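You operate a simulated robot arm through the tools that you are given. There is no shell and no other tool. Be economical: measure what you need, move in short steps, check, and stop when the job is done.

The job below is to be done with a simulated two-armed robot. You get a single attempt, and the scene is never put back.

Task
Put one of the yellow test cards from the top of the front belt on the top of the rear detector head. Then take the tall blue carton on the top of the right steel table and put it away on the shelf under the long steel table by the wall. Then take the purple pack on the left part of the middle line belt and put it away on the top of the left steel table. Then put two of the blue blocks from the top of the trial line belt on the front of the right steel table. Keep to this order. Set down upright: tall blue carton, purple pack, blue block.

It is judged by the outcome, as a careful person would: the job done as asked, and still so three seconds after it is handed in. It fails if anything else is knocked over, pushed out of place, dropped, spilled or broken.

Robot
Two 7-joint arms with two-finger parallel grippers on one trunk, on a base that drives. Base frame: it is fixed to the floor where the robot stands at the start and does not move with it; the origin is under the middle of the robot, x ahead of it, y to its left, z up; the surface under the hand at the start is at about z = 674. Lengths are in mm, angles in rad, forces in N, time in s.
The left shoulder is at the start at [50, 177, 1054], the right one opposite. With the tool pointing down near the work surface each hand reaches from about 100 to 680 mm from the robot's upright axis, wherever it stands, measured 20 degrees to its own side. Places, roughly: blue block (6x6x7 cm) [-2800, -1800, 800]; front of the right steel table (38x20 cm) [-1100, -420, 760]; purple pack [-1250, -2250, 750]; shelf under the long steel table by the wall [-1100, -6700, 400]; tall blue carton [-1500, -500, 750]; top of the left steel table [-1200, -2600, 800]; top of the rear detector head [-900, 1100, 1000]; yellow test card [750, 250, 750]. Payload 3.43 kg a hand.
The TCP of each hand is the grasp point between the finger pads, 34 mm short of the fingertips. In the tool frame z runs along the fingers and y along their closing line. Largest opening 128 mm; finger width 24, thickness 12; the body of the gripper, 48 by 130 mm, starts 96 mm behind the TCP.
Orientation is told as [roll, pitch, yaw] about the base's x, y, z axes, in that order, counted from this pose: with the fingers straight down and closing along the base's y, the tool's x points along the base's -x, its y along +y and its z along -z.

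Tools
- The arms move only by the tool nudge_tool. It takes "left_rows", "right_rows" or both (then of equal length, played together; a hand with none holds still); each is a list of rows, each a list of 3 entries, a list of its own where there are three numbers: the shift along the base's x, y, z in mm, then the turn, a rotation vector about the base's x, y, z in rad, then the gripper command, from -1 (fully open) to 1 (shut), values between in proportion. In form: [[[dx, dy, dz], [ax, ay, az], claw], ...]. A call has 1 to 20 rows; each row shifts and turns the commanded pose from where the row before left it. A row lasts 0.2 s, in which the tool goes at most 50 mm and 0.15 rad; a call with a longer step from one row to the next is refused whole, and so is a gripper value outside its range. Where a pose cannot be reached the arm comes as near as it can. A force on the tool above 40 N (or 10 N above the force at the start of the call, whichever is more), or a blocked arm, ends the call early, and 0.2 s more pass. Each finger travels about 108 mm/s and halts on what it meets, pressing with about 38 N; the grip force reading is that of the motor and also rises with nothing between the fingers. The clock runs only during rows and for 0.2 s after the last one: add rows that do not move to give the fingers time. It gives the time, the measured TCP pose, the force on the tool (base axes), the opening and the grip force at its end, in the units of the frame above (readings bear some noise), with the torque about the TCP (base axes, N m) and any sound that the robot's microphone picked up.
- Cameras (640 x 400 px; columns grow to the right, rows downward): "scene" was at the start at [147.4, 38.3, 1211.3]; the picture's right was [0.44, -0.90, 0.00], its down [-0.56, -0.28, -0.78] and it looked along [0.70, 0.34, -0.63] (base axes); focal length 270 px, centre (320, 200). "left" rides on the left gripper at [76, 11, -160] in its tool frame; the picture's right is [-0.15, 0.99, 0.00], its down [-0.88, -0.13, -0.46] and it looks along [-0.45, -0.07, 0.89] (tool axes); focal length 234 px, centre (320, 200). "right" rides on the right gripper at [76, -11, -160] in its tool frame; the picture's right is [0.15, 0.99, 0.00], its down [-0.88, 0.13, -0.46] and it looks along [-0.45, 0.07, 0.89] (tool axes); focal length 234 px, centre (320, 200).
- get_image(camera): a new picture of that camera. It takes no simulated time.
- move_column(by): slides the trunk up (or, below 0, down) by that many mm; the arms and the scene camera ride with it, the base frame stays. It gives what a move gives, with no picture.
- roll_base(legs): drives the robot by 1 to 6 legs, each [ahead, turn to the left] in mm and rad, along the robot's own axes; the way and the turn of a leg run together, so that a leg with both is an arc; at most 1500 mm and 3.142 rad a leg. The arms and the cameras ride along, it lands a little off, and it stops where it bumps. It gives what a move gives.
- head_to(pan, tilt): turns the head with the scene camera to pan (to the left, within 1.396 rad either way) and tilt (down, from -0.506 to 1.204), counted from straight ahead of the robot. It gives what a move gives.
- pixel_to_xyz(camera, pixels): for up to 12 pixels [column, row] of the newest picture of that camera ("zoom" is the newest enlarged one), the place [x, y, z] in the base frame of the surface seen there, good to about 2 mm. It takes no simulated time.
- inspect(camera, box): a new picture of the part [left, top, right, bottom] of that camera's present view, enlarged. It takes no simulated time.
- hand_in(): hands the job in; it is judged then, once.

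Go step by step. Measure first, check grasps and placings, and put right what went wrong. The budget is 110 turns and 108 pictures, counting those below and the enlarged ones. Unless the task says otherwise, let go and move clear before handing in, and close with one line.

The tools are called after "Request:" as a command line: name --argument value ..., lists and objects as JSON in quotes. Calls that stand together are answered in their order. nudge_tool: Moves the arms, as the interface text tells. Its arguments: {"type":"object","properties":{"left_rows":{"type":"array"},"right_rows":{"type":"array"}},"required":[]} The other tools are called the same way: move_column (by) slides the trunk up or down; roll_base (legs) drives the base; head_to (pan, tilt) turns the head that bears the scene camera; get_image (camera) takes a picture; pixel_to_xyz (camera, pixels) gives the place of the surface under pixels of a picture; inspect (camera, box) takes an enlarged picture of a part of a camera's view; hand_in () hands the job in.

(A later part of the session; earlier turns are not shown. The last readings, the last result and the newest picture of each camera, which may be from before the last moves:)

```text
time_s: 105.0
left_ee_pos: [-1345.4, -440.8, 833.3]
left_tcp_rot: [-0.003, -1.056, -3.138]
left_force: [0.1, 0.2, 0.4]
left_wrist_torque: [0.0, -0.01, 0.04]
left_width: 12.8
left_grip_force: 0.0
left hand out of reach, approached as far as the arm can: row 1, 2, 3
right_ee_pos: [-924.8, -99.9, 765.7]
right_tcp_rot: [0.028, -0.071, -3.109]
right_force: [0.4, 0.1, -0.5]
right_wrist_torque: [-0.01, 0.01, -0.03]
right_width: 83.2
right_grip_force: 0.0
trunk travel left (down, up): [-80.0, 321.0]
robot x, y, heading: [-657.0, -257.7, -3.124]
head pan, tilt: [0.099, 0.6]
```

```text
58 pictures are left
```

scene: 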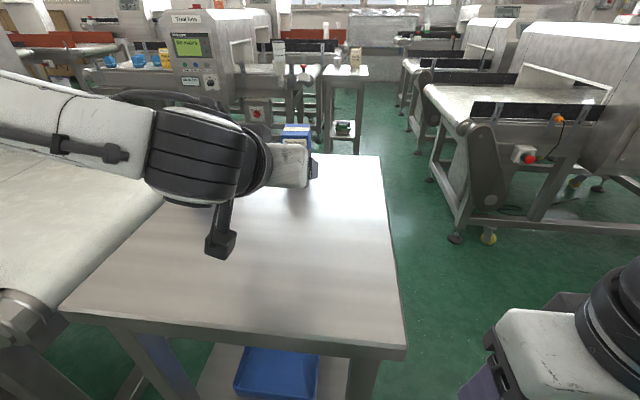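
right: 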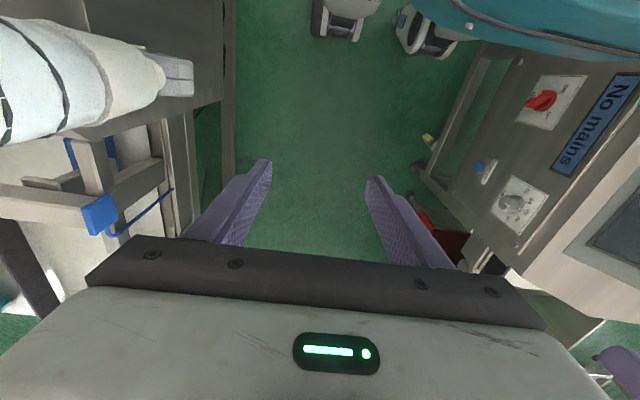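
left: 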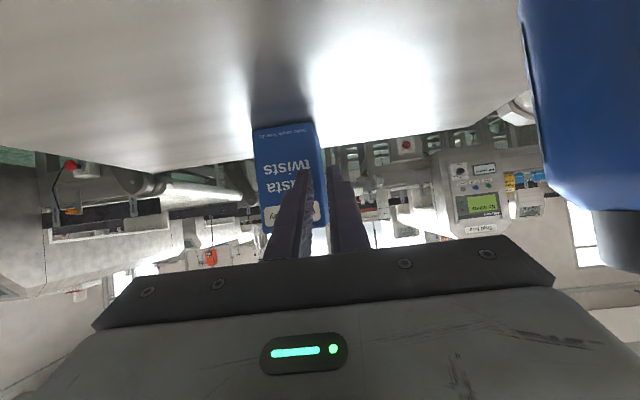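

At its reach limit the hand slid sideways to y −441 and closed on nothing. I'll back straight out and check whether the carton moved.

Request:
nudge_tool --left_rows '[[[30, 0, 0], [0, 0, 0], 0.8], [[40, 10, 5], [0, 0, 0], 0.8], [[40, 20, 5], [0, 0, 0], 0.8], [[20, 20, 0], [0, 0, 0], -0.55], [[0, 0, 0], [0, 0, 0], -0.55], [[0, 0, 0], [0, 0, 0], -0.55]]'

Request:
get_image --camera "left"

Request:
inspect --camera "scene" --box '[200, 80, 400, 230]'

```text
time_s: 106.5
left_ee_pos: [-1217.2, -389.6, 843.1]
left_tcp_rot: [0.0, -1.054, -3.136]
left_force: [0.4, -0.6, 0.8]
left_wrist_torque: [0.01, 0.0, 0.01]
left_width: 99.4
left_grip_force: 0.1
right_ee_pos: [-924.8, -99.8, 764.7]
right_tcp_rot: [0.029, -0.071, -3.111]
right_force: [0.2, 0.5, 0.5]
right_wrist_torque: [0.02, -0.02, -0.01]
right_width: 83.3
right_grip_force: 0.1
trunk travel left (down, up): [-80.0, 321.0]
robot x, y, heading: [-653.9, -260.0, -3.124]
head pan, tilt: [0.099, 0.6]
```

```text
57 pictures are left
```

left: 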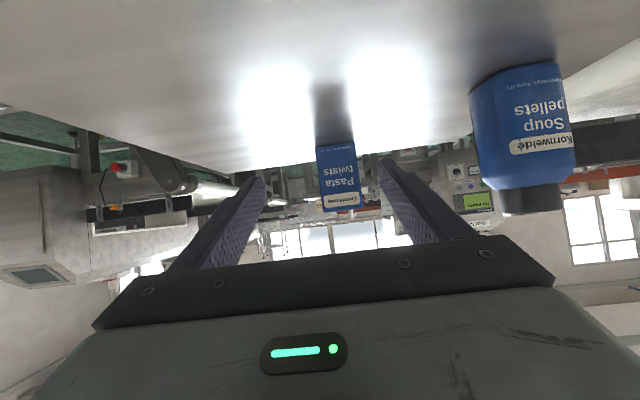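

```text
2.67 times, centred on (300, 155) of scene
```

zoom: 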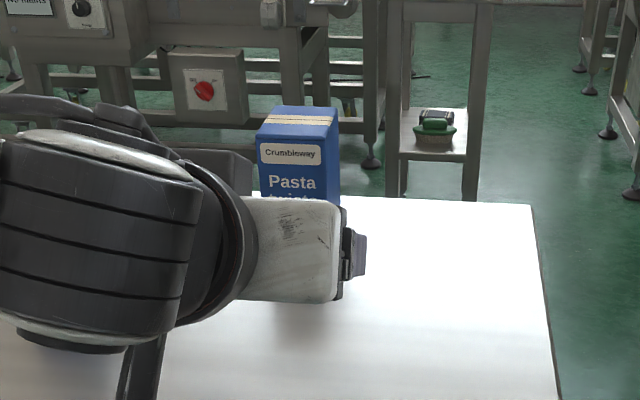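

The carton is still upright. I'll measure it again.

Request:
pixel_to_xyz --camera "left" --pixels '[[321, 152], [351, 150], [326, 205], [356, 203], [338, 175]]'

Request:
pixel_to_xyz --camera "zoom" --pixels '[[262, 140], [322, 145], [275, 108], [333, 112], [330, 180], [264, 180]]'

```text
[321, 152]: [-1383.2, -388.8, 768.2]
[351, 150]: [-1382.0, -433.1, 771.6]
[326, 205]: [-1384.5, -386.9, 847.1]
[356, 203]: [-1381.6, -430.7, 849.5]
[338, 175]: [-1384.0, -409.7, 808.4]
```

```text
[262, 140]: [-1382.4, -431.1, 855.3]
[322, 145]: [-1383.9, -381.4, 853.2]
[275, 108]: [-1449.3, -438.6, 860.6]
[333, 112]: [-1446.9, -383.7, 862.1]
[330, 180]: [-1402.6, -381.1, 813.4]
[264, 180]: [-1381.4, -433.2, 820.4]
```

The carton got nudged to about (−1415,−408) but stands fine. From the front it's beyond reach. The table's right side, at y≈−190, is only 220 mm from it, so I'll check the room there.

Request:
pixel_to_xyz --camera "scene" --pixels '[[470, 105], [487, 200], [488, 237], [600, 235], [455, 237], [400, 220], [420, 170], [385, 165], [360, 70], [405, 345], [430, 300]]'

Request:
head_to --pan -0.6 --tilt 0.6

Request:
get_image --camera "scene"

```text
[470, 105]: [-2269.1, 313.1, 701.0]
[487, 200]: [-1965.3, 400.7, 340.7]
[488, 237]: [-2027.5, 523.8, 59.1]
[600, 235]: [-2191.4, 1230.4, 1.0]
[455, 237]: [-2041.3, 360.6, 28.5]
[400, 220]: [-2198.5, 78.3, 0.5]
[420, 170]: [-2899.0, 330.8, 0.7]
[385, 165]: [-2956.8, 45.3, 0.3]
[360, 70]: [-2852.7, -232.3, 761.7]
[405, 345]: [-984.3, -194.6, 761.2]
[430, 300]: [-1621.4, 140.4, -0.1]
```

```text
time_s: 107.5
left_ee_pos: [-1217.9, -388.6, 844.4]
left_tcp_rot: [-0.001, -1.054, -3.138]
left_force: [-0.2, -1.0, 0.9]
left_wrist_torque: [0.01, 0.03, -0.01]
left_width: 99.2
left_grip_force: 0.1
right_ee_pos: [-924.7, -99.3, 765.9]
right_tcp_rot: [0.026, -0.07, -3.111]
right_force: [0.3, -0.2, -0.2]
right_wrist_torque: [-0.03, -0.02, 0.01]
right_width: 83.4
right_grip_force: 0.1
trunk travel left (down, up): [-80.0, 321.0]
robot x, y, heading: [-653.5, -263.1, -3.128]
head pan, tilt: [-0.6, 0.6]
```

```text
55 pictures are left
```

scene: 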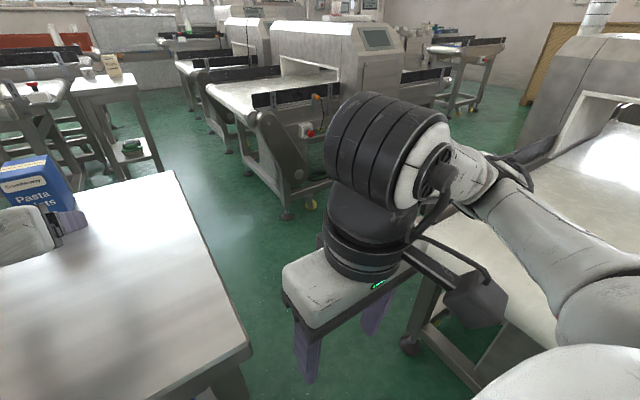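

The aisle at the table's right side is too narrow to pass. The arm reaches about 640 mm from the shoulder when straight ahead, so I'll edge the base 40 mm forward, lower the trunk 70 to level the arm while lifting the hand first, and re-approach at y −408.

Request:
nudge_tool --left_rows '[[[0, -9, 25], [0, 0, 0], -0.55], [[0, -10, 30], [0, 0, 0], -0.55], [[0, 0, 0], [0, 0, 0], -0.55]]'

Request:
move_column --by -75

Request:
roll_base --legs '[[40, 0]]'

Request:
nudge_tool --left_rows '[[[-18, 0, 0], [0, 0, 0], -0.55], [[-18, 0, 0], [0, 0, 0], -0.55], [[0, 0, 0], [0, 0, 0], -0.55]]'

Request:
get_image --camera "left"

```text
time_s: 108.3
left_ee_pos: [-1217.4, -407.1, 898.5]
left_tcp_rot: [-0.003, -1.055, -3.138]
left_force: [0.1, -0.8, 0.4]
left_wrist_torque: [0.05, -0.01, -0.01]
left_width: 99.1
left_grip_force: 0.0
right_ee_pos: [-924.0, -99.3, 766.4]
right_tcp_rot: [0.027, -0.07, -3.112]
right_force: [-0.7, -0.2, 0.2]
right_wrist_torque: [-0.02, -0.02, 0.01]
right_width: 83.1
right_grip_force: 0.0
trunk travel left (down, up): [-80.0, 321.0]
robot x, y, heading: [-655.7, -258.7, -3.122]
head pan, tilt: [-0.6, 0.6]
```

```text
time_s: 109.4
left_ee_pos: [-1216.7, -407.9, 823.4]
left_tcp_rot: [0.0, -1.055, -3.138]
left_force: [1.0, 0.5, 0.4]
left_wrist_torque: [0.03, -0.01, 0.0]
left_width: 99.3
left_grip_force: 0.0
right_ee_pos: [-925.4, -100.5, 691.1]
right_tcp_rot: [0.028, -0.07, -3.11]
right_force: [0.4, 0.5, 0.5]
right_wrist_torque: [0.01, 0.02, 0.02]
right_width: 83.2
right_grip_force: 0.1
trunk travel left (down, up): [-5.0, 396.0]
robot x, y, heading: [-653.5, -261.1, -3.123]
head pan, tilt: [-0.6, 0.6]
```

```text
time_s: 110.3
left_ee_pos: [-1257.0, -407.8, 824.2]
left_tcp_rot: [0.001, -1.053, -3.139]
left_force: [-0.1, 0.1, -0.4]
left_wrist_torque: [-0.01, 0.01, 0.02]
left_width: 98.9
left_grip_force: 0.1
right_ee_pos: [-963.9, -100.3, 691.3]
right_tcp_rot: [0.029, -0.068, -3.11]
right_force: [0.5, 0.1, 0.4]
right_wrist_torque: [0.02, -0.03, -0.01]
right_width: 83.0
right_grip_force: 0.1
trunk travel left (down, up): [-5.0, 396.0]
robot x, y, heading: [-693.4, -261.0, -3.122]
head pan, tilt: [-0.6, 0.6]
```

```text
time_s: 111.1
left_ee_pos: [-1291.9, -409.2, 823.6]
left_tcp_rot: [0.0, -1.055, -3.137]
left_force: [-0.4, -0.6, 0.8]
left_wrist_torque: [0.0, -0.02, -0.01]
left_width: 99.1
left_grip_force: 0.1
right_ee_pos: [-964.1, -100.6, 691.9]
right_tcp_rot: [0.028, -0.07, -3.11]
right_force: [1.0, 0.4, -1.1]
right_wrist_torque: [0.0, 0.0, 0.01]
right_width: 83.1
right_grip_force: 0.1
trunk travel left (down, up): [-5.0, 396.0]
robot x, y, heading: [-691.6, -260.7, -3.128]
head pan, tilt: [-0.6, 0.6]
```

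```text
54 pictures are left
```

left: 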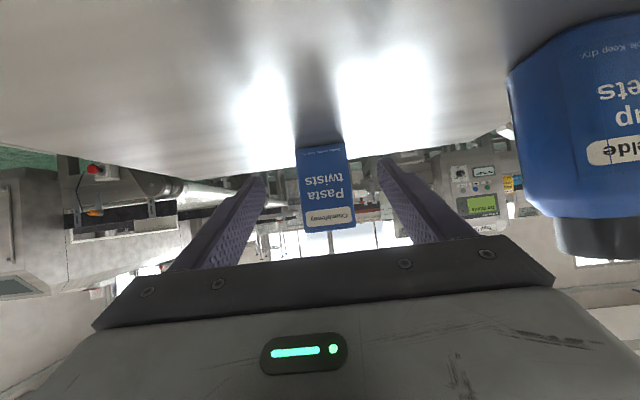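

The carton is centred again. I'll creep forward in small calls, watching for sideways drift before the tips reach the carton.

Request:
nudge_tool --left_rows '[[[-15, 0, 0], [0, 0, 0], -0.55], [[-15, 0, 0], [0, 0, 0], -0.55], [[0, 0, 0], [0, 0, 0], -0.55]]'

Request:
nudge_tool --left_rows '[[[-10, 0, 0], [0, 0, 0], -0.55], [[-10, 0, 0], [0, 0, 0], -0.55], [[0, 0, 0], [0, 0, 0], -0.55]]'

```text
time_s: 111.9
left_ee_pos: [-1322.6, -408.7, 823.1]
left_tcp_rot: [0.001, -1.053, -3.138]
left_force: [0.6, -0.2, -0.7]
left_wrist_torque: [0.03, 0.0, 0.03]
left_width: 99.2
left_grip_force: 0.1
right_ee_pos: [-963.8, -100.7, 691.6]
right_tcp_rot: [0.027, -0.07, -3.11]
right_force: [-0.1, -0.2, 0.0]
right_wrist_torque: [-0.02, -0.01, 0.0]
right_width: 83.0
right_grip_force: 0.0
trunk travel left (down, up): [-5.0, 396.0]
robot x, y, heading: [-696.0, -260.9, -3.123]
head pan, tilt: [-0.6, 0.6]
```

```text
time_s: 112.7
left_ee_pos: [-1342.4, -408.3, 824.9]
left_tcp_rot: [0.002, -1.054, -3.138]
left_force: [0.1, -0.1, -0.1]
left_wrist_torque: [0.02, 0.0, -0.02]
left_width: 99.1
left_grip_force: 0.1
right_ee_pos: [-963.7, -100.6, 690.7]
right_tcp_rot: [0.028, -0.071, -3.111]
right_force: [-0.1, -0.2, -0.2]
right_wrist_torque: [0.01, 0.0, -0.02]
right_width: 82.9
right_grip_force: 0.0
trunk travel left (down, up): [-5.0, 396.0]
robot x, y, heading: [-696.1, -261.3, -3.129]
head pan, tilt: [-0.6, 0.6]
```

No drift at −1342. I'll continue in the same small steps.

Request:
nudge_tool --left_rows '[[[-12, 0, 0], [0, 0, 0], -0.55], [[-12, 0, 0], [0, 0, 0], -0.55], [[0, 0, 0], [0, 0, 0], -0.55]]'

Request:
nudge_tool --left_rows '[[[-12, 0, 0], [0, 0, 0], -0.55], [[-12, 0, 0], [0, 0, 0], -0.55], [[0, 0, 0], [0, 0, 0], -0.55]]'

Request:
get_image --camera "left"

```text
time_s: 113.5
left_ee_pos: [-1362.4, -414.3, 823.7]
left_tcp_rot: [-0.003, -1.054, -3.139]
left_force: [-0.5, -1.0, -0.3]
left_wrist_torque: [-0.01, -0.01, -0.05]
left_width: 99.3
left_grip_force: 0.1
left hand out of reach, approached as far as the arm can: row 2
right_ee_pos: [-963.6, -100.9, 690.5]
right_tcp_rot: [0.028, -0.072, -3.111]
right_force: [-0.3, 0.2, 0.2]
right_wrist_torque: [0.02, 0.0, -0.01]
right_width: 82.9
right_grip_force: 0.1
trunk travel left (down, up): [-5.0, 396.0]
robot x, y, heading: [-691.9, -260.7, -3.119]
head pan, tilt: [-0.6, 0.6]
```

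```text
time_s: 114.3
left_ee_pos: [-1377.3, -427.0, 824.1]
left_tcp_rot: [-0.003, -1.055, -3.138]
left_force: [0.1, -0.3, 0.0]
left_wrist_torque: [0.03, -0.01, 0.02]
left_width: 99.4
left_grip_force: 0.0
left hand out of reach, approached as far as the arm can: row 1, 2
right_ee_pos: [-963.5, -100.6, 690.5]
right_tcp_rot: [0.028, -0.07, -3.11]
right_force: [-0.1, 0.1, -0.2]
right_wrist_torque: [0.01, -0.01, 0.01]
right_width: 83.2
right_grip_force: 0.1
trunk travel left (down, up): [-5.0, 396.0]
robot x, y, heading: [-695.7, -263.4, -3.122]
head pan, tilt: [-0.6, 0.6]
```

```text
53 pictures are left
```

left: 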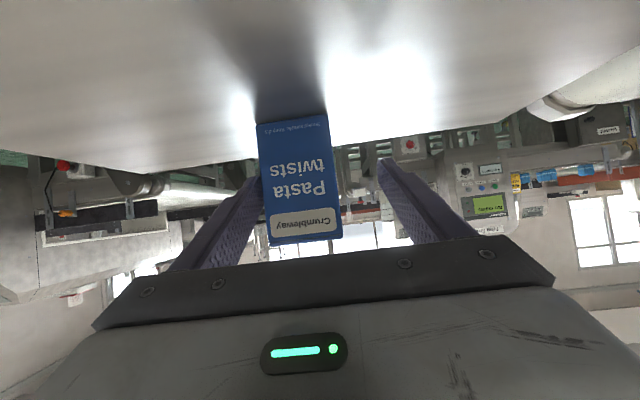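

The tips are about 23 mm past the carton's front face. The carton lies between the fingers, nearer the right-hand one. I'll roll 15 mm forward for depth and then close.

Request:
roll_base --legs '[[15, 0]]'

Request:
nudge_tool --left_rows '[[[0, 0, 0], [0, 0, 0], 0.0], [[0, 0, 0], [0, 0, 0], 0.1], [[0, 0, 0], [0, 0, 0], 0.3], [[0, 0, 0], [0, 0, 0], 0.8], [[0, 0, 0], [0, 0, 0], 0.8]]'

Request:
get_image --camera "left"

```text
time_s: 115.1
left_ee_pos: [-1392.9, -426.4, 824.7]
left_tcp_rot: [-0.001, -1.055, -3.138]
left_force: [0.3, -0.3, 0.1]
left_wrist_torque: [0.0, 0.01, 0.0]
left_width: 99.2
left_grip_force: 0.1
right_ee_pos: [-979.7, -100.2, 690.4]
right_tcp_rot: [0.029, -0.071, -3.112]
right_force: [0.3, 0.6, 0.2]
right_wrist_torque: [0.02, -0.01, 0.0]
right_width: 83.5
right_grip_force: 0.0
trunk travel left (down, up): [-5.0, 396.0]
robot x, y, heading: [-709.1, -259.0, -3.122]
head pan, tilt: [-0.6, 0.6]
```

```text
time_s: 116.3
left_ee_pos: [-1393.3, -426.7, 824.0]
left_tcp_rot: [-0.004, -1.055, -3.137]
left_force: [-0.5, 2.3, -0.3]
left_wrist_torque: [0.02, 0.0, -0.05]
left_width: 60.0
left_grip_force: 38.3
right_ee_pos: [-979.1, -100.3, 691.7]
right_tcp_rot: [0.026, -0.07, -3.11]
right_force: [-0.5, 0.2, -0.9]
right_wrist_torque: [0.02, 0.01, 0.04]
right_width: 83.4
right_grip_force: 0.0
trunk travel left (down, up): [-5.0, 396.0]
robot x, y, heading: [-708.1, -260.7, -3.12]
head pan, tilt: [-0.6, 0.6]
```

```text
52 pictures are left
```

left: 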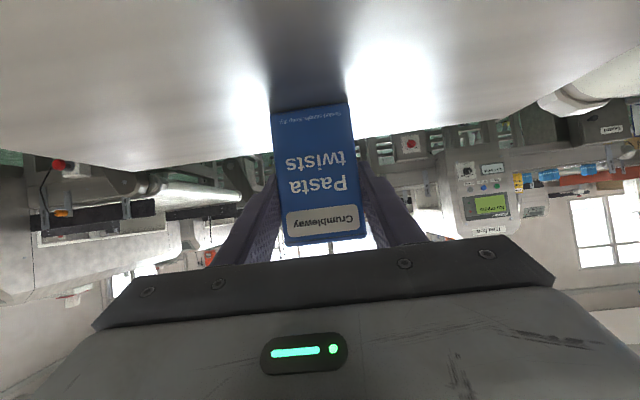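

Gripped at 60 mm with 38 N. I'll lift 40 mm straight up and check that it is stable.

Request:
nudge_tool --left_rows '[[[0, 0, 10], [0, 0, 0], 0.8], [[0, 0, 15], [0, 0, 0], 0.8], [[0, 0, 15], [0, 0, 0], 0.8], [[0, 0, 0], [0, 0, 0], 0.8]]'

Request:
get_image --camera "left"

```text
time_s: 117.3
left_ee_pos: [-1391.8, -427.6, 862.5]
left_tcp_rot: [-0.005, -1.056, -3.138]
left_force: [0.4, 0.6, -4.1]
left_wrist_torque: [0.05, -0.12, 0.02]
left_width: 60.0
left_grip_force: 37.5
right_ee_pos: [-979.1, -100.6, 691.2]
right_tcp_rot: [0.028, -0.069, -3.113]
right_force: [0.3, 1.0, 1.0]
right_wrist_torque: [0.0, -0.01, -0.01]
right_width: 83.2
right_grip_force: 0.0
trunk travel left (down, up): [-5.0, 396.0]
robot x, y, heading: [-706.6, -261.8, -3.117]
head pan, tilt: [-0.6, 0.6]
```

```text
51 pictures are left
```

left: 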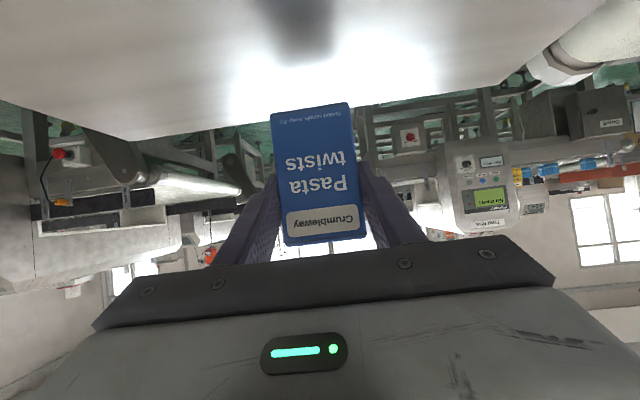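

The carton is held firmly. I'll raise the trunk, pull the hand in and back away from the table.

Request:
move_column --by 230

Request:
nudge_tool --left_rows '[[[40, 5, 0], [0, 0, 0], 0.8], [[45, 5, 0], [0, 0, 0], 0.8], [[45, 5, 0], [0, 0, 0], 0.8], [[45, 5, 0], [0, 0, 0], 0.8], [[45, 5, 0], [0, 0, 0], 0.8], [[40, 5, 0], [0, 0, 0], 0.8], [[0, 0, 0], [0, 0, 0], 0.8]]'

Request:
roll_base --legs '[[-520, 0], [0, 1.45]]'

Request:
head_to --pan 0.0 --tilt 0.3

Request:
get_image --camera "scene"

```text
time_s: 119.7
left_ee_pos: [-1390.9, -428.0, 1092.5]
left_tcp_rot: [-0.005, -1.057, -3.137]
left_force: [-0.4, -0.6, -4.5]
left_wrist_torque: [0.02, -0.12, -0.02]
left_width: 59.9
left_grip_force: 37.8
right_ee_pos: [-978.4, -101.3, 922.1]
right_tcp_rot: [0.029, -0.071, -3.112]
right_force: [-0.1, -0.1, -0.3]
right_wrist_torque: [0.03, -0.02, -0.06]
right_width: 83.2
right_grip_force: 0.0
trunk travel left (down, up): [-235.0, 166.0]
robot x, y, heading: [-709.0, -263.1, -3.126]
head pan, tilt: [-0.6, 0.6]
```

```text
time_s: 121.3
left_ee_pos: [-1130.2, -396.7, 1092.0]
left_tcp_rot: [-0.005, -1.056, -3.138]
left_force: [0.8, -0.2, -4.5]
left_wrist_torque: [-0.01, -0.09, -0.01]
left_width: 59.7
left_grip_force: 38.1
right_ee_pos: [-978.2, -100.9, 921.2]
right_tcp_rot: [0.027, -0.069, -3.112]
right_force: [1.0, -0.7, 0.3]
right_wrist_torque: [0.03, 0.03, 0.0]
right_width: 83.0
right_grip_force: 0.0
trunk travel left (down, up): [-235.0, 166.0]
robot x, y, heading: [-705.4, -264.9, -3.128]
head pan, tilt: [-0.6, 0.6]
```

```text
time_s: 127.9
left_ee_pos: [-103.4, -684.7, 1092.9]
left_tcp_rot: [-0.007, -1.056, -1.67]
left_force: [-0.6, -0.3, -4.1]
left_wrist_torque: [0.1, -0.03, -0.01]
left_width: 59.9
left_grip_force: 38.1
right_ee_pos: [-382.5, -503.6, 920.2]
right_tcp_rot: [0.028, -0.069, -1.643]
right_force: [-0.3, -0.2, 0.2]
right_wrist_torque: [0.02, -0.01, -0.02]
right_width: 83.3
right_grip_force: 0.0
trunk travel left (down, up): [-235.0, 166.0]
robot x, y, heading: [-196.9, -250.7, -1.657]
head pan, tilt: [-0.6, 0.6]
```

```text
time_s: 128.9
left_ee_pos: [-103.2, -686.8, 1092.4]
left_tcp_rot: [-0.004, -1.056, -1.67]
left_force: [-0.6, -1.2, -3.3]
left_wrist_torque: [0.09, -0.06, -0.01]
left_width: 59.7
left_grip_force: 38.3
right_ee_pos: [-382.1, -503.1, 920.8]
right_tcp_rot: [0.028, -0.071, -1.644]
right_force: [0.3, -0.6, 0.1]
right_wrist_torque: [-0.02, -0.01, 0.01]
right_width: 83.2
right_grip_force: 0.1
trunk travel left (down, up): [-235.0, 166.0]
robot x, y, heading: [-196.4, -252.4, -1.659]
head pan, tilt: [0.0, 0.3]
```

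```text
50 pictures are left
```

scene: 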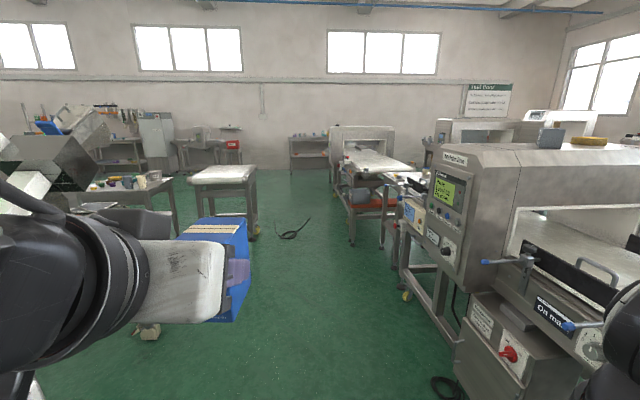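

At the far wall, around (310,150), there's a steel table with a shelf. I'll enlarge it and measure it and the things along the way, including the cable at (290,233), the bench at (225,180), and the line on the right.

Request:
pixel_to_xyz --camera "scene" --pixels '[[310, 140], [310, 168], [293, 140], [328, 160], [290, 235], [308, 222], [258, 232], [352, 235], [405, 295], [345, 180], [440, 270], [250, 175]]'

Request:
inspect --camera "scene" --box '[240, 110, 400, 250]'

```text
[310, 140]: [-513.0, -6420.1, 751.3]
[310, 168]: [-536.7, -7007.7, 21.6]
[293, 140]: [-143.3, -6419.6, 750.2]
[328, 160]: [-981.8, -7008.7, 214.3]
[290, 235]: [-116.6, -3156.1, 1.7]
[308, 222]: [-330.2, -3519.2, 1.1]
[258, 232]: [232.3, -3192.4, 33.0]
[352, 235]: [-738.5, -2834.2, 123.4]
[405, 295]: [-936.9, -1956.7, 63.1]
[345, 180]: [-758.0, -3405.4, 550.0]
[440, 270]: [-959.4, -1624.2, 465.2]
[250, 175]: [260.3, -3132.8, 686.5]
```

```text
2.86 times, centred on (320, 180) of scene
```

zoom: 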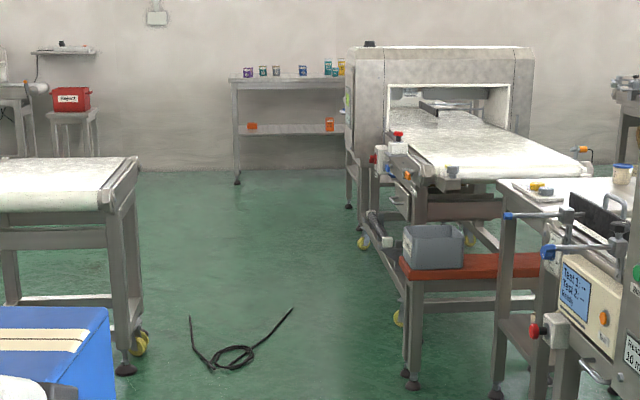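

The aisle is about 950 mm wide with a loose cable lying in it. I'll drive closer along x≈−230 and survey the cable properly.

Request:
roll_base --legs '[[0, 0.085], [1400, 0], [500, 0]]'

Request:
head_to --pan 0.0 --tilt 0.6

Request:
get_image --camera "scene"

```text
time_s: 138.9
left_ee_pos: [-102.0, -2570.5, 1092.6]
left_tcp_rot: [-0.005, -1.056, -1.614]
left_force: [0.1, -0.2, -3.9]
left_wrist_torque: [0.13, -0.01, 0.03]
left_width: 59.8
left_grip_force: 37.9
right_ee_pos: [-390.6, -2404.0, 920.0]
right_tcp_rot: [0.028, -0.071, -1.584]
right_force: [-0.6, 0.3, -0.2]
right_wrist_torque: [0.0, 0.02, -0.03]
right_width: 83.1
right_grip_force: 0.1
trunk travel left (down, up): [-235.0, 166.0]
robot x, y, heading: [-216.1, -2141.6, -1.6]
head pan, tilt: [0.0, 0.3]
```

```text
time_s: 139.7
left_ee_pos: [-103.1, -2570.2, 1091.5]
left_tcp_rot: [-0.005, -1.057, -1.613]
left_force: [0.6, -0.2, -4.4]
left_wrist_torque: [0.12, 0.0, -0.06]
left_width: 59.9
left_grip_force: 37.9
right_ee_pos: [-390.0, -2403.1, 920.4]
right_tcp_rot: [0.028, -0.069, -1.584]
right_force: [0.5, 0.7, 0.8]
right_wrist_torque: [0.02, 0.01, 0.01]
right_width: 83.4
right_grip_force: 0.2
trunk travel left (down, up): [-235.0, 166.0]
robot x, y, heading: [-220.8, -2140.0, -1.599]
head pan, tilt: [0.0, 0.6]
```

```text
48 pictures are left
```

scene: 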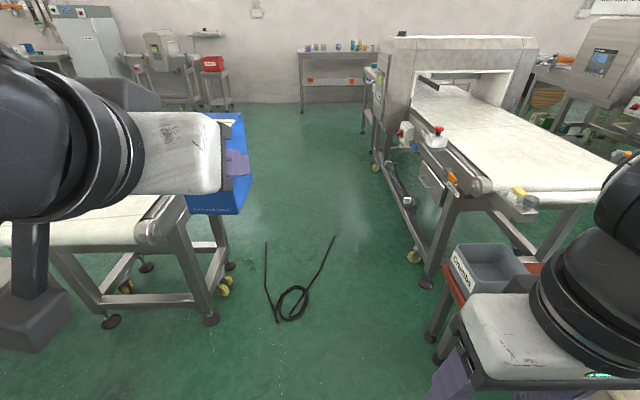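

Request:
pixel_to_xyz --camera "scene" --pixels '[[266, 243], [265, 285], [278, 320], [308, 300], [334, 237], [211, 320], [227, 280], [413, 258], [427, 285], [437, 358], [457, 335], [232, 267]]'

```text
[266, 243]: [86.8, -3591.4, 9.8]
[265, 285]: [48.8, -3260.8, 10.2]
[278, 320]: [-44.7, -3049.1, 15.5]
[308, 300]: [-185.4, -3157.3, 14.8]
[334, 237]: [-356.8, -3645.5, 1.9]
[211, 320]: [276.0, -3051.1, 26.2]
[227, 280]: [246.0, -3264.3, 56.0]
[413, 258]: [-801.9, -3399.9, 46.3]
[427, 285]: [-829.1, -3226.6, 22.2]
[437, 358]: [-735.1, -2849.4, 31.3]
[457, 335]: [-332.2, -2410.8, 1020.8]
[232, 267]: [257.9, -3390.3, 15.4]
```

The cable leaves 443–630 mm on the right side, which is too tight. I'll look left for a way round the bench.

Request:
head_to --pan 0.75 --tilt 0.35

Request:
get_image --camera "scene"

```text
time_s: 140.8
left_ee_pos: [-102.6, -2570.4, 1092.4]
left_tcp_rot: [-0.004, -1.055, -1.613]
left_force: [0.4, -0.2, -4.1]
left_wrist_torque: [0.07, 0.01, 0.04]
left_width: 59.7
left_grip_force: 37.8
right_ee_pos: [-390.5, -2403.6, 920.4]
right_tcp_rot: [0.028, -0.07, -1.585]
right_force: [-0.5, 0.0, 0.3]
right_wrist_torque: [0.01, -0.01, -0.02]
right_width: 82.9
right_grip_force: 0.0
trunk travel left (down, up): [-235.0, 166.0]
robot x, y, heading: [-218.9, -2145.8, -1.601]
head pan, tilt: [0.75, 0.351]
```

```text
47 pictures are left
```

scene: 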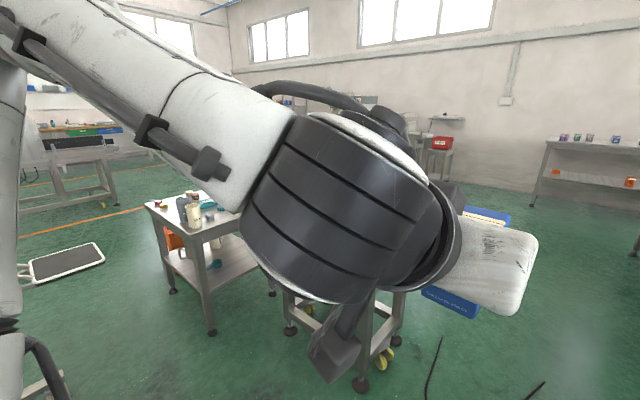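

Request:
pixel_to_xyz --camera "scene" --pixels '[[212, 332], [172, 290], [272, 293], [290, 330], [360, 385], [400, 345], [70, 265], [103, 262], [25, 280], [150, 235], [45, 200], [310, 308]]'

```text
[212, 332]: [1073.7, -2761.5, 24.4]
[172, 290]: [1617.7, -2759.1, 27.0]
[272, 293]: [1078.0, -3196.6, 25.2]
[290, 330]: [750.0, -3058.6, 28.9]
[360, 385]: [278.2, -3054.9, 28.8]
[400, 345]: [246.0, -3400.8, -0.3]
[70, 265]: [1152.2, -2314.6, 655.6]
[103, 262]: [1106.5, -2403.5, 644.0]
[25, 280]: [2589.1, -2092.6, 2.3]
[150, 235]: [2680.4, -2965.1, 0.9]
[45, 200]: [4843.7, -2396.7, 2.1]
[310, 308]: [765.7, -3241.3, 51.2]
```

The bench spans x 246…765 and the tub table x 1074…1618, so a way round would lie beyond x≈1650. I'll look further left to judge it.

Request:
head_to --pan 1.39 --tilt 0.45

Request:
get_image --camera "scene"

Request:
head_to --pan -0.1 --tilt 0.4

Request:
inspect --camera "scene" --box '[240, 100, 440, 300]'

```text
time_s: 141.8
left_ee_pos: [-102.1, -2570.6, 1092.3]
left_tcp_rot: [-0.004, -1.057, -1.612]
left_force: [0.6, 0.4, -4.0]
left_wrist_torque: [0.12, -0.01, -0.05]
left_width: 59.8
left_grip_force: 37.6
right_ee_pos: [-390.7, -2404.7, 920.8]
right_tcp_rot: [0.029, -0.07, -1.585]
right_force: [-0.8, 0.7, 0.0]
right_wrist_torque: [-0.01, 0.0, -0.02]
right_width: 83.1
right_grip_force: 0.0
trunk travel left (down, up): [-235.0, 166.0]
robot x, y, heading: [-219.5, -2141.3, -1.599]
head pan, tilt: [1.389, 0.45]
```

```text
46 pictures are left
```

scene: 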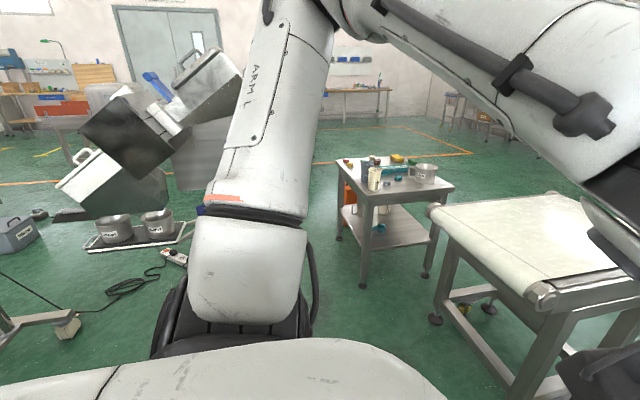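

```text
time_s: 143.4
left_ee_pos: [-101.1, -2569.8, 1092.1]
left_tcp_rot: [-0.005, -1.055, -1.612]
left_force: [-0.1, 0.1, -3.5]
left_wrist_torque: [0.1, -0.03, -0.01]
left_width: 59.7
left_grip_force: 38.1
right_ee_pos: [-390.7, -2403.6, 921.7]
right_tcp_rot: [0.027, -0.07, -1.583]
right_force: [0.0, 0.2, 0.5]
right_wrist_torque: [0.05, -0.01, -0.03]
right_width: 83.1
right_grip_force: 0.1
trunk travel left (down, up): [-235.0, 166.0]
robot x, y, heading: [-220.3, -2140.8, -1.6]
head pan, tilt: [-0.099, 0.4]
```

```text
2.00 times, centred on (340, 200) of scene
```

zoom: 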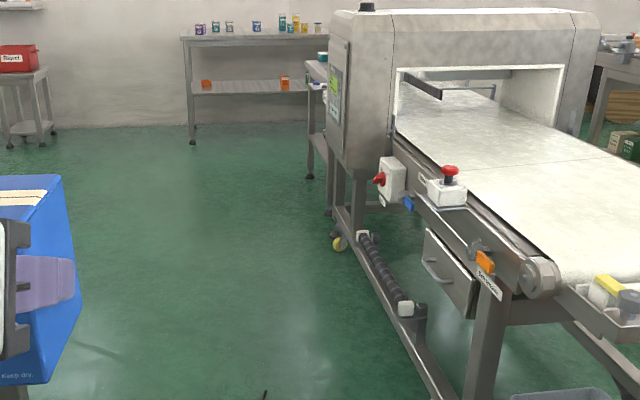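

I'll measure the left-hand picture: pots tray, cable there, and table feet.

Request:
pixel_to_xyz --camera "scene" --pixels '[[90, 245], [190, 230], [130, 290], [175, 258], [340, 240], [363, 285], [423, 272], [435, 320], [260, 200], [400, 140], [325, 250], [330, 330]]'

Request:
pixel_to_xyz --camera "zoom" --pixels '[[340, 243], [330, 210], [312, 175], [250, 35], [250, 85], [192, 140], [308, 85], [200, 90], [345, 130], [385, 200]]'

```text
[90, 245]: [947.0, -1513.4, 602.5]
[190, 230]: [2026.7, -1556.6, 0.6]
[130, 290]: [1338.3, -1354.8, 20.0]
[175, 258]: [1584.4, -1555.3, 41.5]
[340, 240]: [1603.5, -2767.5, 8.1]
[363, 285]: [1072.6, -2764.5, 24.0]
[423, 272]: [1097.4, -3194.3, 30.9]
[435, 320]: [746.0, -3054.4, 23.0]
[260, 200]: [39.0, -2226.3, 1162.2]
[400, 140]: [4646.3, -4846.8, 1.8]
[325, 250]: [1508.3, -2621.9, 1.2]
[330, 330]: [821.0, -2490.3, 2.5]
```

```text
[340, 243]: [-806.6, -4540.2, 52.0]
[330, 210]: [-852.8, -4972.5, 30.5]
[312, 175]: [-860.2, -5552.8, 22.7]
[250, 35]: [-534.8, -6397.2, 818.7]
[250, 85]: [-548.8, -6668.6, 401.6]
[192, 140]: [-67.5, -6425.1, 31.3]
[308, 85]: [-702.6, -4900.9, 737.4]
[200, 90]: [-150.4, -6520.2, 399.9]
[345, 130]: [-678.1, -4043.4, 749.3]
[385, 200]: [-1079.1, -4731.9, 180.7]
```

Beyond the cable the way to the wall table is clear: shelf z≈400, front edge y≈−6400, x from −65. Skirting the cable on the right, only its flat end lies near my left edge, about 10 mm high. I'll raise the trunk so my elbows clear the line's detector and first move to (−440,−2500).

Request:
pixel_to_xyz --camera "zoom" --pixels '[[385, 15], [450, 13], [367, 7], [388, 40], [282, 20]]'

Request:
move_column --by 165

Request:
roll_base --legs '[[0, -0.52], [415, 0], [0, 0.55]]'

Request:
head_to --pan 0.0 --tilt 0.8

Request:
get_image --camera "scene"

```text
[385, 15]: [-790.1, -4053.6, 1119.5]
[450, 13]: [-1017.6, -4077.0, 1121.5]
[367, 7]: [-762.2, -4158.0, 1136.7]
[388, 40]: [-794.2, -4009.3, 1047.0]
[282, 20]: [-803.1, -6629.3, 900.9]
```

```text
time_s: 145.3
left_ee_pos: [-102.7, -2569.6, 1256.9]
left_tcp_rot: [-0.004, -1.054, -1.612]
left_force: [-0.1, 0.2, -4.1]
left_wrist_torque: [0.12, 0.0, 0.03]
left_width: 59.8
left_grip_force: 38.4
right_ee_pos: [-390.5, -2403.3, 1086.1]
right_tcp_rot: [0.028, -0.069, -1.584]
right_force: [0.0, -0.8, -0.6]
right_wrist_torque: [-0.02, -0.02, 0.0]
right_width: 83.0
right_grip_force: 0.1
trunk travel left (down, up): [-400.0, 1.0]
robot x, y, heading: [-215.8, -2139.4, -1.597]
head pan, tilt: [-0.099, 0.4]
```

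```text
time_s: 150.9
left_ee_pos: [-309.3, -2921.9, 1257.1]
left_tcp_rot: [-0.007, -1.056, -1.586]
left_force: [0.8, 1.4, -4.0]
left_wrist_torque: [0.12, 0.04, 0.0]
left_width: 59.9
left_grip_force: 38.4
right_ee_pos: [-602.4, -2762.0, 1086.4]
right_tcp_rot: [0.028, -0.069, -1.558]
right_force: [0.1, -0.5, 0.2]
right_wrist_torque: [-0.01, 0.02, 0.0]
right_width: 82.9
right_grip_force: 0.1
trunk travel left (down, up): [-400.0, 1.0]
robot x, y, heading: [-434.8, -2492.0, -1.574]
head pan, tilt: [-0.099, 0.4]
```

```text
time_s: 151.7
left_ee_pos: [-309.5, -2921.4, 1257.6]
left_tcp_rot: [-0.004, -1.057, -1.586]
left_force: [-0.7, 0.2, -3.6]
left_wrist_torque: [0.11, -0.02, -0.02]
left_width: 60.0
left_grip_force: 37.7
right_ee_pos: [-601.5, -2762.3, 1085.7]
right_tcp_rot: [0.029, -0.07, -1.559]
right_force: [0.7, -0.2, -0.1]
right_wrist_torque: [-0.05, 0.01, 0.0]
right_width: 83.2
right_grip_force: 0.1
trunk travel left (down, up): [-400.0, 1.0]
robot x, y, heading: [-435.3, -2491.7, -1.575]
head pan, tilt: [0.0, 0.799]
```

```text
44 pictures are left
```

scene: 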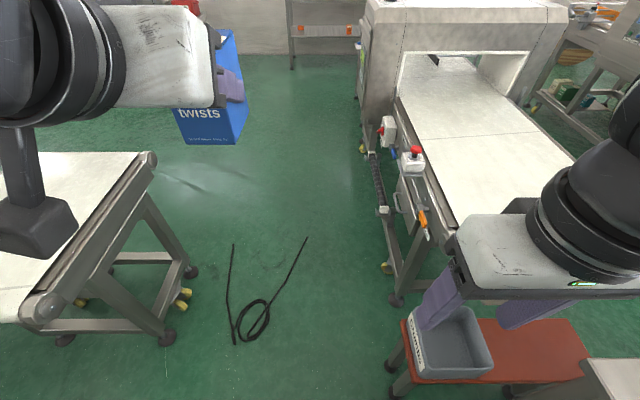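

The detector on the right is 1120 high, which is too close under my right elbow. I'll stretch the right hand forward so the elbow comes in, then check where it is.

Request:
nudge_tool --right_rows '[[[8, -45, 0], [0, 0, 0], -0.3], [[8, -45, 0], [0, 0, 0], -0.3], [[8, -45, 10], [0, 0, 0], -0.3], [[8, -45, 10], [0, 0, 0], -0.3], [[8, -45, 10], [0, 0, 0], -0.3], [[0, 0, 0], [0, 0, 0], -0.3]]'

Request:
head_to --pan -0.8 --tilt 0.5

Request:
get_image --camera "scene"

```text
time_s: 153.1
left_ee_pos: [-309.3, -2921.4, 1257.2]
left_tcp_rot: [-0.005, -1.056, -1.588]
left_force: [0.2, -0.2, -4.1]
left_wrist_torque: [0.12, -0.04, -0.01]
left_width: 59.8
left_grip_force: 38.1
right_ee_pos: [-563.5, -2985.8, 1115.3]
right_tcp_rot: [0.029, -0.071, -1.559]
right_force: [0.1, -0.2, -0.8]
right_wrist_torque: [0.01, 0.01, -0.03]
right_width: 83.3
right_grip_force: 0.0
trunk travel left (down, up): [-400.0, 1.0]
robot x, y, heading: [-436.3, -2499.2, -1.573]
head pan, tilt: [0.0, 0.799]
```

```text
time_s: 154.3
left_ee_pos: [-309.0, -2921.6, 1256.8]
left_tcp_rot: [-0.006, -1.056, -1.586]
left_force: [0.8, 0.0, -3.6]
left_wrist_torque: [0.14, 0.0, -0.02]
left_width: 59.6
left_grip_force: 38.0
right_ee_pos: [-564.2, -2984.9, 1114.5]
right_tcp_rot: [0.028, -0.07, -1.559]
right_force: [-0.1, -0.9, 0.8]
right_wrist_torque: [-0.02, -0.03, 0.02]
right_width: 83.1
right_grip_force: 0.1
trunk travel left (down, up): [-400.0, 1.0]
robot x, y, heading: [-434.7, -2493.3, -1.57]
head pan, tilt: [-0.799, 0.499]
```

```text
43 pictures are left
```

scene: 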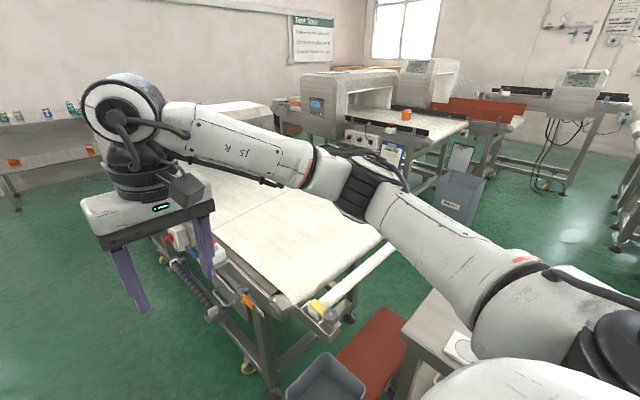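

Request:
pixel_to_xyz --camera "scene" --pixels '[[365, 185], [370, 165], [355, 210], [345, 175], [390, 190], [280, 170], [250, 175], [400, 215]]'

```text
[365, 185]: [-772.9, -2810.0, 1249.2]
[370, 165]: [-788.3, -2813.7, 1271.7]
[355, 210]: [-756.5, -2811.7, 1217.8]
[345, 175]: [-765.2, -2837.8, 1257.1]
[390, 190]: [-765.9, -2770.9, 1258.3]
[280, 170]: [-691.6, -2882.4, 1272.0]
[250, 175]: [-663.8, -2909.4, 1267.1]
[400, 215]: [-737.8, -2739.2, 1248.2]
```

The elbow is at about x −790…−840 with z≥1200, clearing the 1120-high detector. I'll drive straight on past the cable.

Request:
roll_base --legs '[[1450, 0]]'

Request:
head_to --pan 0.0 --tilt 0.4

Request:
get_image --camera "scene"

```text
time_s: 161.6
left_ee_pos: [-336.2, -4397.7, 1257.1]
left_tcp_rot: [-0.004, -1.057, -1.607]
left_force: [0.1, 0.2, -3.5]
left_wrist_torque: [0.12, -0.05, 0.01]
left_width: 59.8
left_grip_force: 37.9
right_ee_pos: [-594.0, -4456.9, 1115.7]
right_tcp_rot: [0.028, -0.069, -1.581]
right_force: [0.6, 0.9, 0.1]
right_wrist_torque: [0.01, -0.01, -0.02]
right_width: 83.1
right_grip_force: 0.0
trunk travel left (down, up): [-400.0, 1.0]
robot x, y, heading: [-455.8, -3975.3, -1.598]
head pan, tilt: [-0.799, 0.499]
```

```text
time_s: 162.7
left_ee_pos: [-337.3, -4398.1, 1257.4]
left_tcp_rot: [-0.004, -1.055, -1.607]
left_force: [-0.5, -0.2, -4.4]
left_wrist_torque: [0.1, -0.01, 0.0]
left_width: 59.5
left_grip_force: 38.1
right_ee_pos: [-593.4, -4457.8, 1114.8]
right_tcp_rot: [0.027, -0.069, -1.581]
right_force: [0.8, 0.7, -0.6]
right_wrist_torque: [0.02, 0.03, 0.02]
right_width: 83.4
right_grip_force: 0.1
trunk travel left (down, up): [-400.0, 1.0]
robot x, y, heading: [-452.5, -3971.4, -1.601]
head pan, tilt: [0.0, 0.4]
```

```text
42 pictures are left
```

scene: 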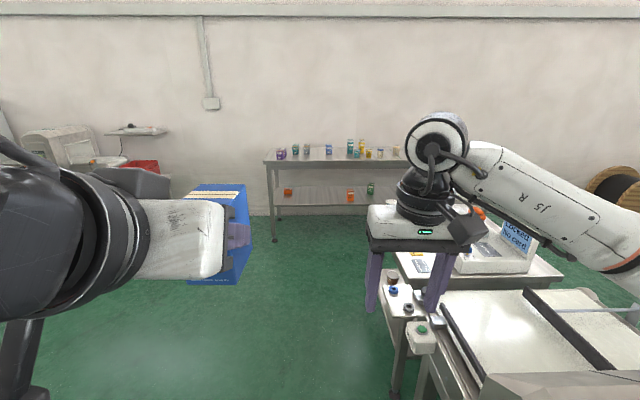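

That went through without a bump. The wall table is straight ahead with a free stretch of shelf around (320,195). I'll drive to y≈−5650 and look closely.

Request:
roll_base --legs '[[0, 0.035], [1400, 0], [280, 0]]'

Request:
head_to --pan 0.0 --tilt 0.7

Request:
get_image --camera "scene"

```text
time_s: 171.6
left_ee_pos: [-295.9, -6059.5, 1257.5]
left_tcp_rot: [-0.005, -1.056, -1.565]
left_force: [-0.1, -0.4, -3.8]
left_wrist_torque: [0.12, 0.0, -0.04]
left_width: 59.8
left_grip_force: 37.8
right_ee_pos: [-548.8, -6128.6, 1116.1]
right_tcp_rot: [0.027, -0.068, -1.54]
right_force: [0.4, 0.2, -0.4]
right_wrist_torque: [0.02, -0.01, 0.01]
right_width: 83.0
right_grip_force: 0.1
trunk travel left (down, up): [-400.0, 1.0]
robot x, y, heading: [-432.7, -5640.6, -1.552]
head pan, tilt: [0.0, 0.4]
```

```text
time_s: 172.4
left_ee_pos: [-295.1, -6057.8, 1257.1]
left_tcp_rot: [-0.005, -1.056, -1.564]
left_force: [-0.2, 0.0, -4.1]
left_wrist_torque: [0.09, 0.01, 0.0]
left_width: 59.9
left_grip_force: 38.1
right_ee_pos: [-548.8, -6128.0, 1114.7]
right_tcp_rot: [0.027, -0.072, -1.54]
right_force: [-0.3, -1.6, -0.1]
right_wrist_torque: [-0.01, 0.01, -0.03]
right_width: 83.3
right_grip_force: 0.0
trunk travel left (down, up): [-400.0, 1.0]
robot x, y, heading: [-432.1, -5637.4, -1.552]
head pan, tilt: [0.0, 0.7]
```

```text
41 pictures are left
```

scene: 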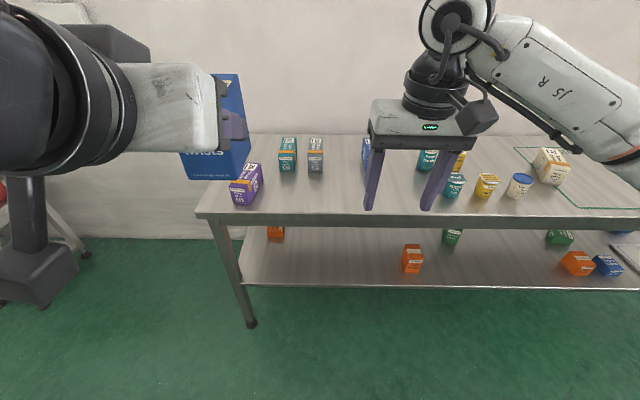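

I can see the shelf with a large free stretch between the orange pack at (275,232) and the one at (412,258). I'll measure.

Request:
pixel_to_xyz --camera "scene" --pixels '[[330, 284], [330, 250], [345, 265], [412, 262], [402, 258], [276, 233], [330, 214], [330, 227], [330, 232], [247, 190], [245, 240], [300, 270]]'

```text
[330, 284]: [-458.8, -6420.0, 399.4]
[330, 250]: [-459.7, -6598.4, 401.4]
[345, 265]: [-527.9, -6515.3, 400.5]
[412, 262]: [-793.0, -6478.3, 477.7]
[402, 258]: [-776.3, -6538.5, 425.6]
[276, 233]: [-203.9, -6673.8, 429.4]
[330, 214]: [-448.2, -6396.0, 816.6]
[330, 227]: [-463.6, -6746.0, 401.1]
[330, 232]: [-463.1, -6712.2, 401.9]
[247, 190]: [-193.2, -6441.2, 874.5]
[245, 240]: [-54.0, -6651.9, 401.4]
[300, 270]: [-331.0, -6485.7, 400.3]
```

The shelf is at z 400 with its front edge at y −6420, and the underside of the top is near 790. I'll pull the right hand back, lower the trunk fully, and bring the carton down to shelf height while still out in front.

Request:
nudge_tool --right_rows '[[[-8, 45, 10], [0, 0, 0], -0.3], [[-8, 45, 20], [0, 0, 0], -0.3], [[-8, 45, 20], [0, 0, 0], -0.3], [[-8, 45, 20], [0, 0, 0], -0.3], [[-8, 45, 20], [0, 0, 0], -0.3], [[0, 20, 20], [0, 0, 0], -0.3]]'

Request:
move_column --by -398

Request:
nudge_tool --left_rows '[[[0, 0, -45], [0, 0, 0], 0.8], [[0, 0, -45], [0, 0, 0], 0.8], [[0, 0, -45], [0, 0, 0], 0.8], [[0, 0, -45], [0, 0, 0], 0.8], [[0, 0, -45], [0, 0, 0], 0.8], [[0, 0, -45], [0, 0, 0], 0.8], [[0, 0, -45], [0, 0, 0], 0.8], [[0, 0, -45], [0, 0, 0], 0.8], [[0, 0, 0], [0, 0, 0], 0.8]]'

Request:
get_image --camera "left"

```text
time_s: 173.8
left_ee_pos: [-294.7, -6058.9, 1255.8]
left_tcp_rot: [-0.005, -1.057, -1.566]
left_force: [-0.3, 0.2, -4.7]
left_wrist_torque: [0.14, 0.0, 0.01]
left_width: 59.5
left_grip_force: 37.2
right_ee_pos: [-591.0, -5883.1, 1225.0]
right_tcp_rot: [0.027, -0.07, -1.539]
right_force: [0.4, 0.3, 0.3]
right_wrist_torque: [-0.01, 0.0, 0.01]
right_width: 83.1
right_grip_force: 0.1
trunk travel left (down, up): [-400.0, 1.0]
robot x, y, heading: [-431.6, -5637.3, -1.556]
head pan, tilt: [0.0, 0.7]
```

```text
time_s: 177.6
left_ee_pos: [-295.5, -6058.2, 859.6]
left_tcp_rot: [-0.006, -1.057, -1.564]
left_force: [-0.5, -0.4, -3.9]
left_wrist_torque: [0.11, 0.02, 0.01]
left_width: 59.6
left_grip_force: 37.8
right_ee_pos: [-590.2, -5882.5, 824.8]
right_tcp_rot: [0.027, -0.07, -1.54]
right_force: [0.2, 0.0, -0.4]
right_wrist_torque: [-0.02, -0.01, 0.03]
right_width: 83.1
right_grip_force: 0.0
trunk travel left (down, up): [-2.0, 399.0]
robot x, y, heading: [-434.6, -5638.0, -1.554]
head pan, tilt: [0.0, 0.7]
```

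```text
time_s: 179.6
left_ee_pos: [-221.4, -6097.9, 580.1]
left_tcp_rot: [-0.007, -1.054, -1.564]
left_force: [-0.5, -0.6, -4.1]
left_wrist_torque: [0.1, 0.0, -0.01]
left_width: 59.6
left_grip_force: 38.0
left hand out of reach, approached as far as the arm can: row 2, 3, 4, 5, 6, 7, 8
right_ee_pos: [-590.2, -5882.7, 826.0]
right_tcp_rot: [0.027, -0.071, -1.541]
right_force: [0.1, 0.1, 0.1]
right_wrist_torque: [0.02, -0.01, 0.02]
right_width: 83.2
right_grip_force: 0.0
trunk travel left (down, up): [-2.0, 399.0]
robot x, y, heading: [-429.5, -5633.9, -1.548]
head pan, tilt: [0.0, 0.7]
```

```text
40 pictures are left
```

left: 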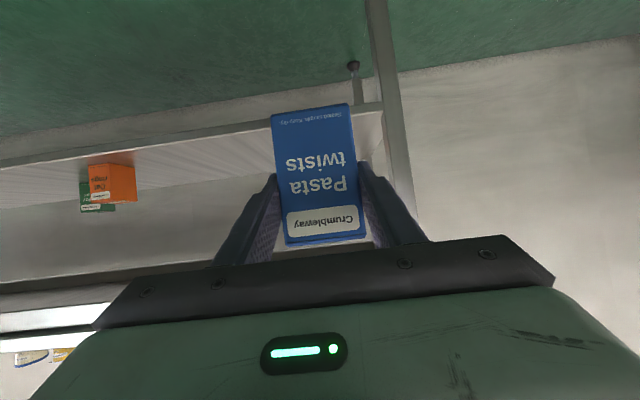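

The hand stopped at z 580 and drifted outward, because the wrist limit binds when it's close in. Reaching further forward should let it go lower. I'll try that, with a little outward yaw.

Request:
nudge_tool --left_rows '[[[-5, -35, 0], [0, 0, 0.05], 0.8], [[-5, -35, -10], [0, 0, 0.05], 0.8], [[0, -30, -30], [0, 0, 0.05], 0.8], [[0, -20, -35], [0, 0, 0.05], 0.8], [[0, -10, -40], [0, 0, 0], 0.8], [[0, 0, 0], [0, 0, 0], 0.8]]'

```text
time_s: 181.0
left_ee_pos: [-147.2, -6203.4, 564.2]
left_tcp_rot: [-0.006, -1.054, -1.367]
left_force: [-0.4, 0.0, -4.2]
left_wrist_torque: [0.1, 0.02, -0.03]
left_width: 59.8
left_grip_force: 37.9
left hand out of reach, approached as far as the arm can: row 1, 2, 3, 4, 5
right_ee_pos: [-589.9, -5883.5, 826.3]
right_tcp_rot: [0.027, -0.071, -1.539]
right_force: [-0.4, -0.1, -0.1]
right_wrist_torque: [-0.02, 0.0, 0.0]
right_width: 82.9
right_grip_force: 0.0
trunk travel left (down, up): [-2.0, 399.0]
robot x, y, heading: [-432.1, -5634.2, -1.557]
head pan, tilt: [0.0, 0.7]
```

Now it's at its outer limit, about 595 mm from the shoulder. I'll slide down and slightly back along that limit.

Request:
nudge_tool --left_rows '[[[0, 22, -15], [0, 0, 0], 0.8], [[0, 18, -25], [0, 0, 0], 0.8], [[0, 18, -25], [0, 0, 0], 0.8], [[0, 18, -25], [0, 0, 0], 0.8], [[0, 0, 0], [0, 0, 0], 0.8]]'

```text
time_s: 182.2
left_ee_pos: [-112.8, -6124.2, 533.2]
left_tcp_rot: [-0.008, -1.053, -1.365]
left_force: [-0.6, 0.4, -4.0]
left_wrist_torque: [0.17, 0.01, 0.0]
left_width: 59.8
left_grip_force: 37.6
left hand out of reach, approached as far as the arm can: row 1, 2, 3, 4
right_ee_pos: [-589.3, -5883.5, 825.7]
right_tcp_rot: [0.027, -0.071, -1.539]
right_force: [-0.9, 0.3, 0.4]
right_wrist_torque: [-0.02, 0.01, 0.01]
right_width: 83.1
right_grip_force: 0.0
trunk travel left (down, up): [-2.0, 399.0]
robot x, y, heading: [-428.7, -5636.6, -1.553]
head pan, tilt: [0.0, 0.7]
```

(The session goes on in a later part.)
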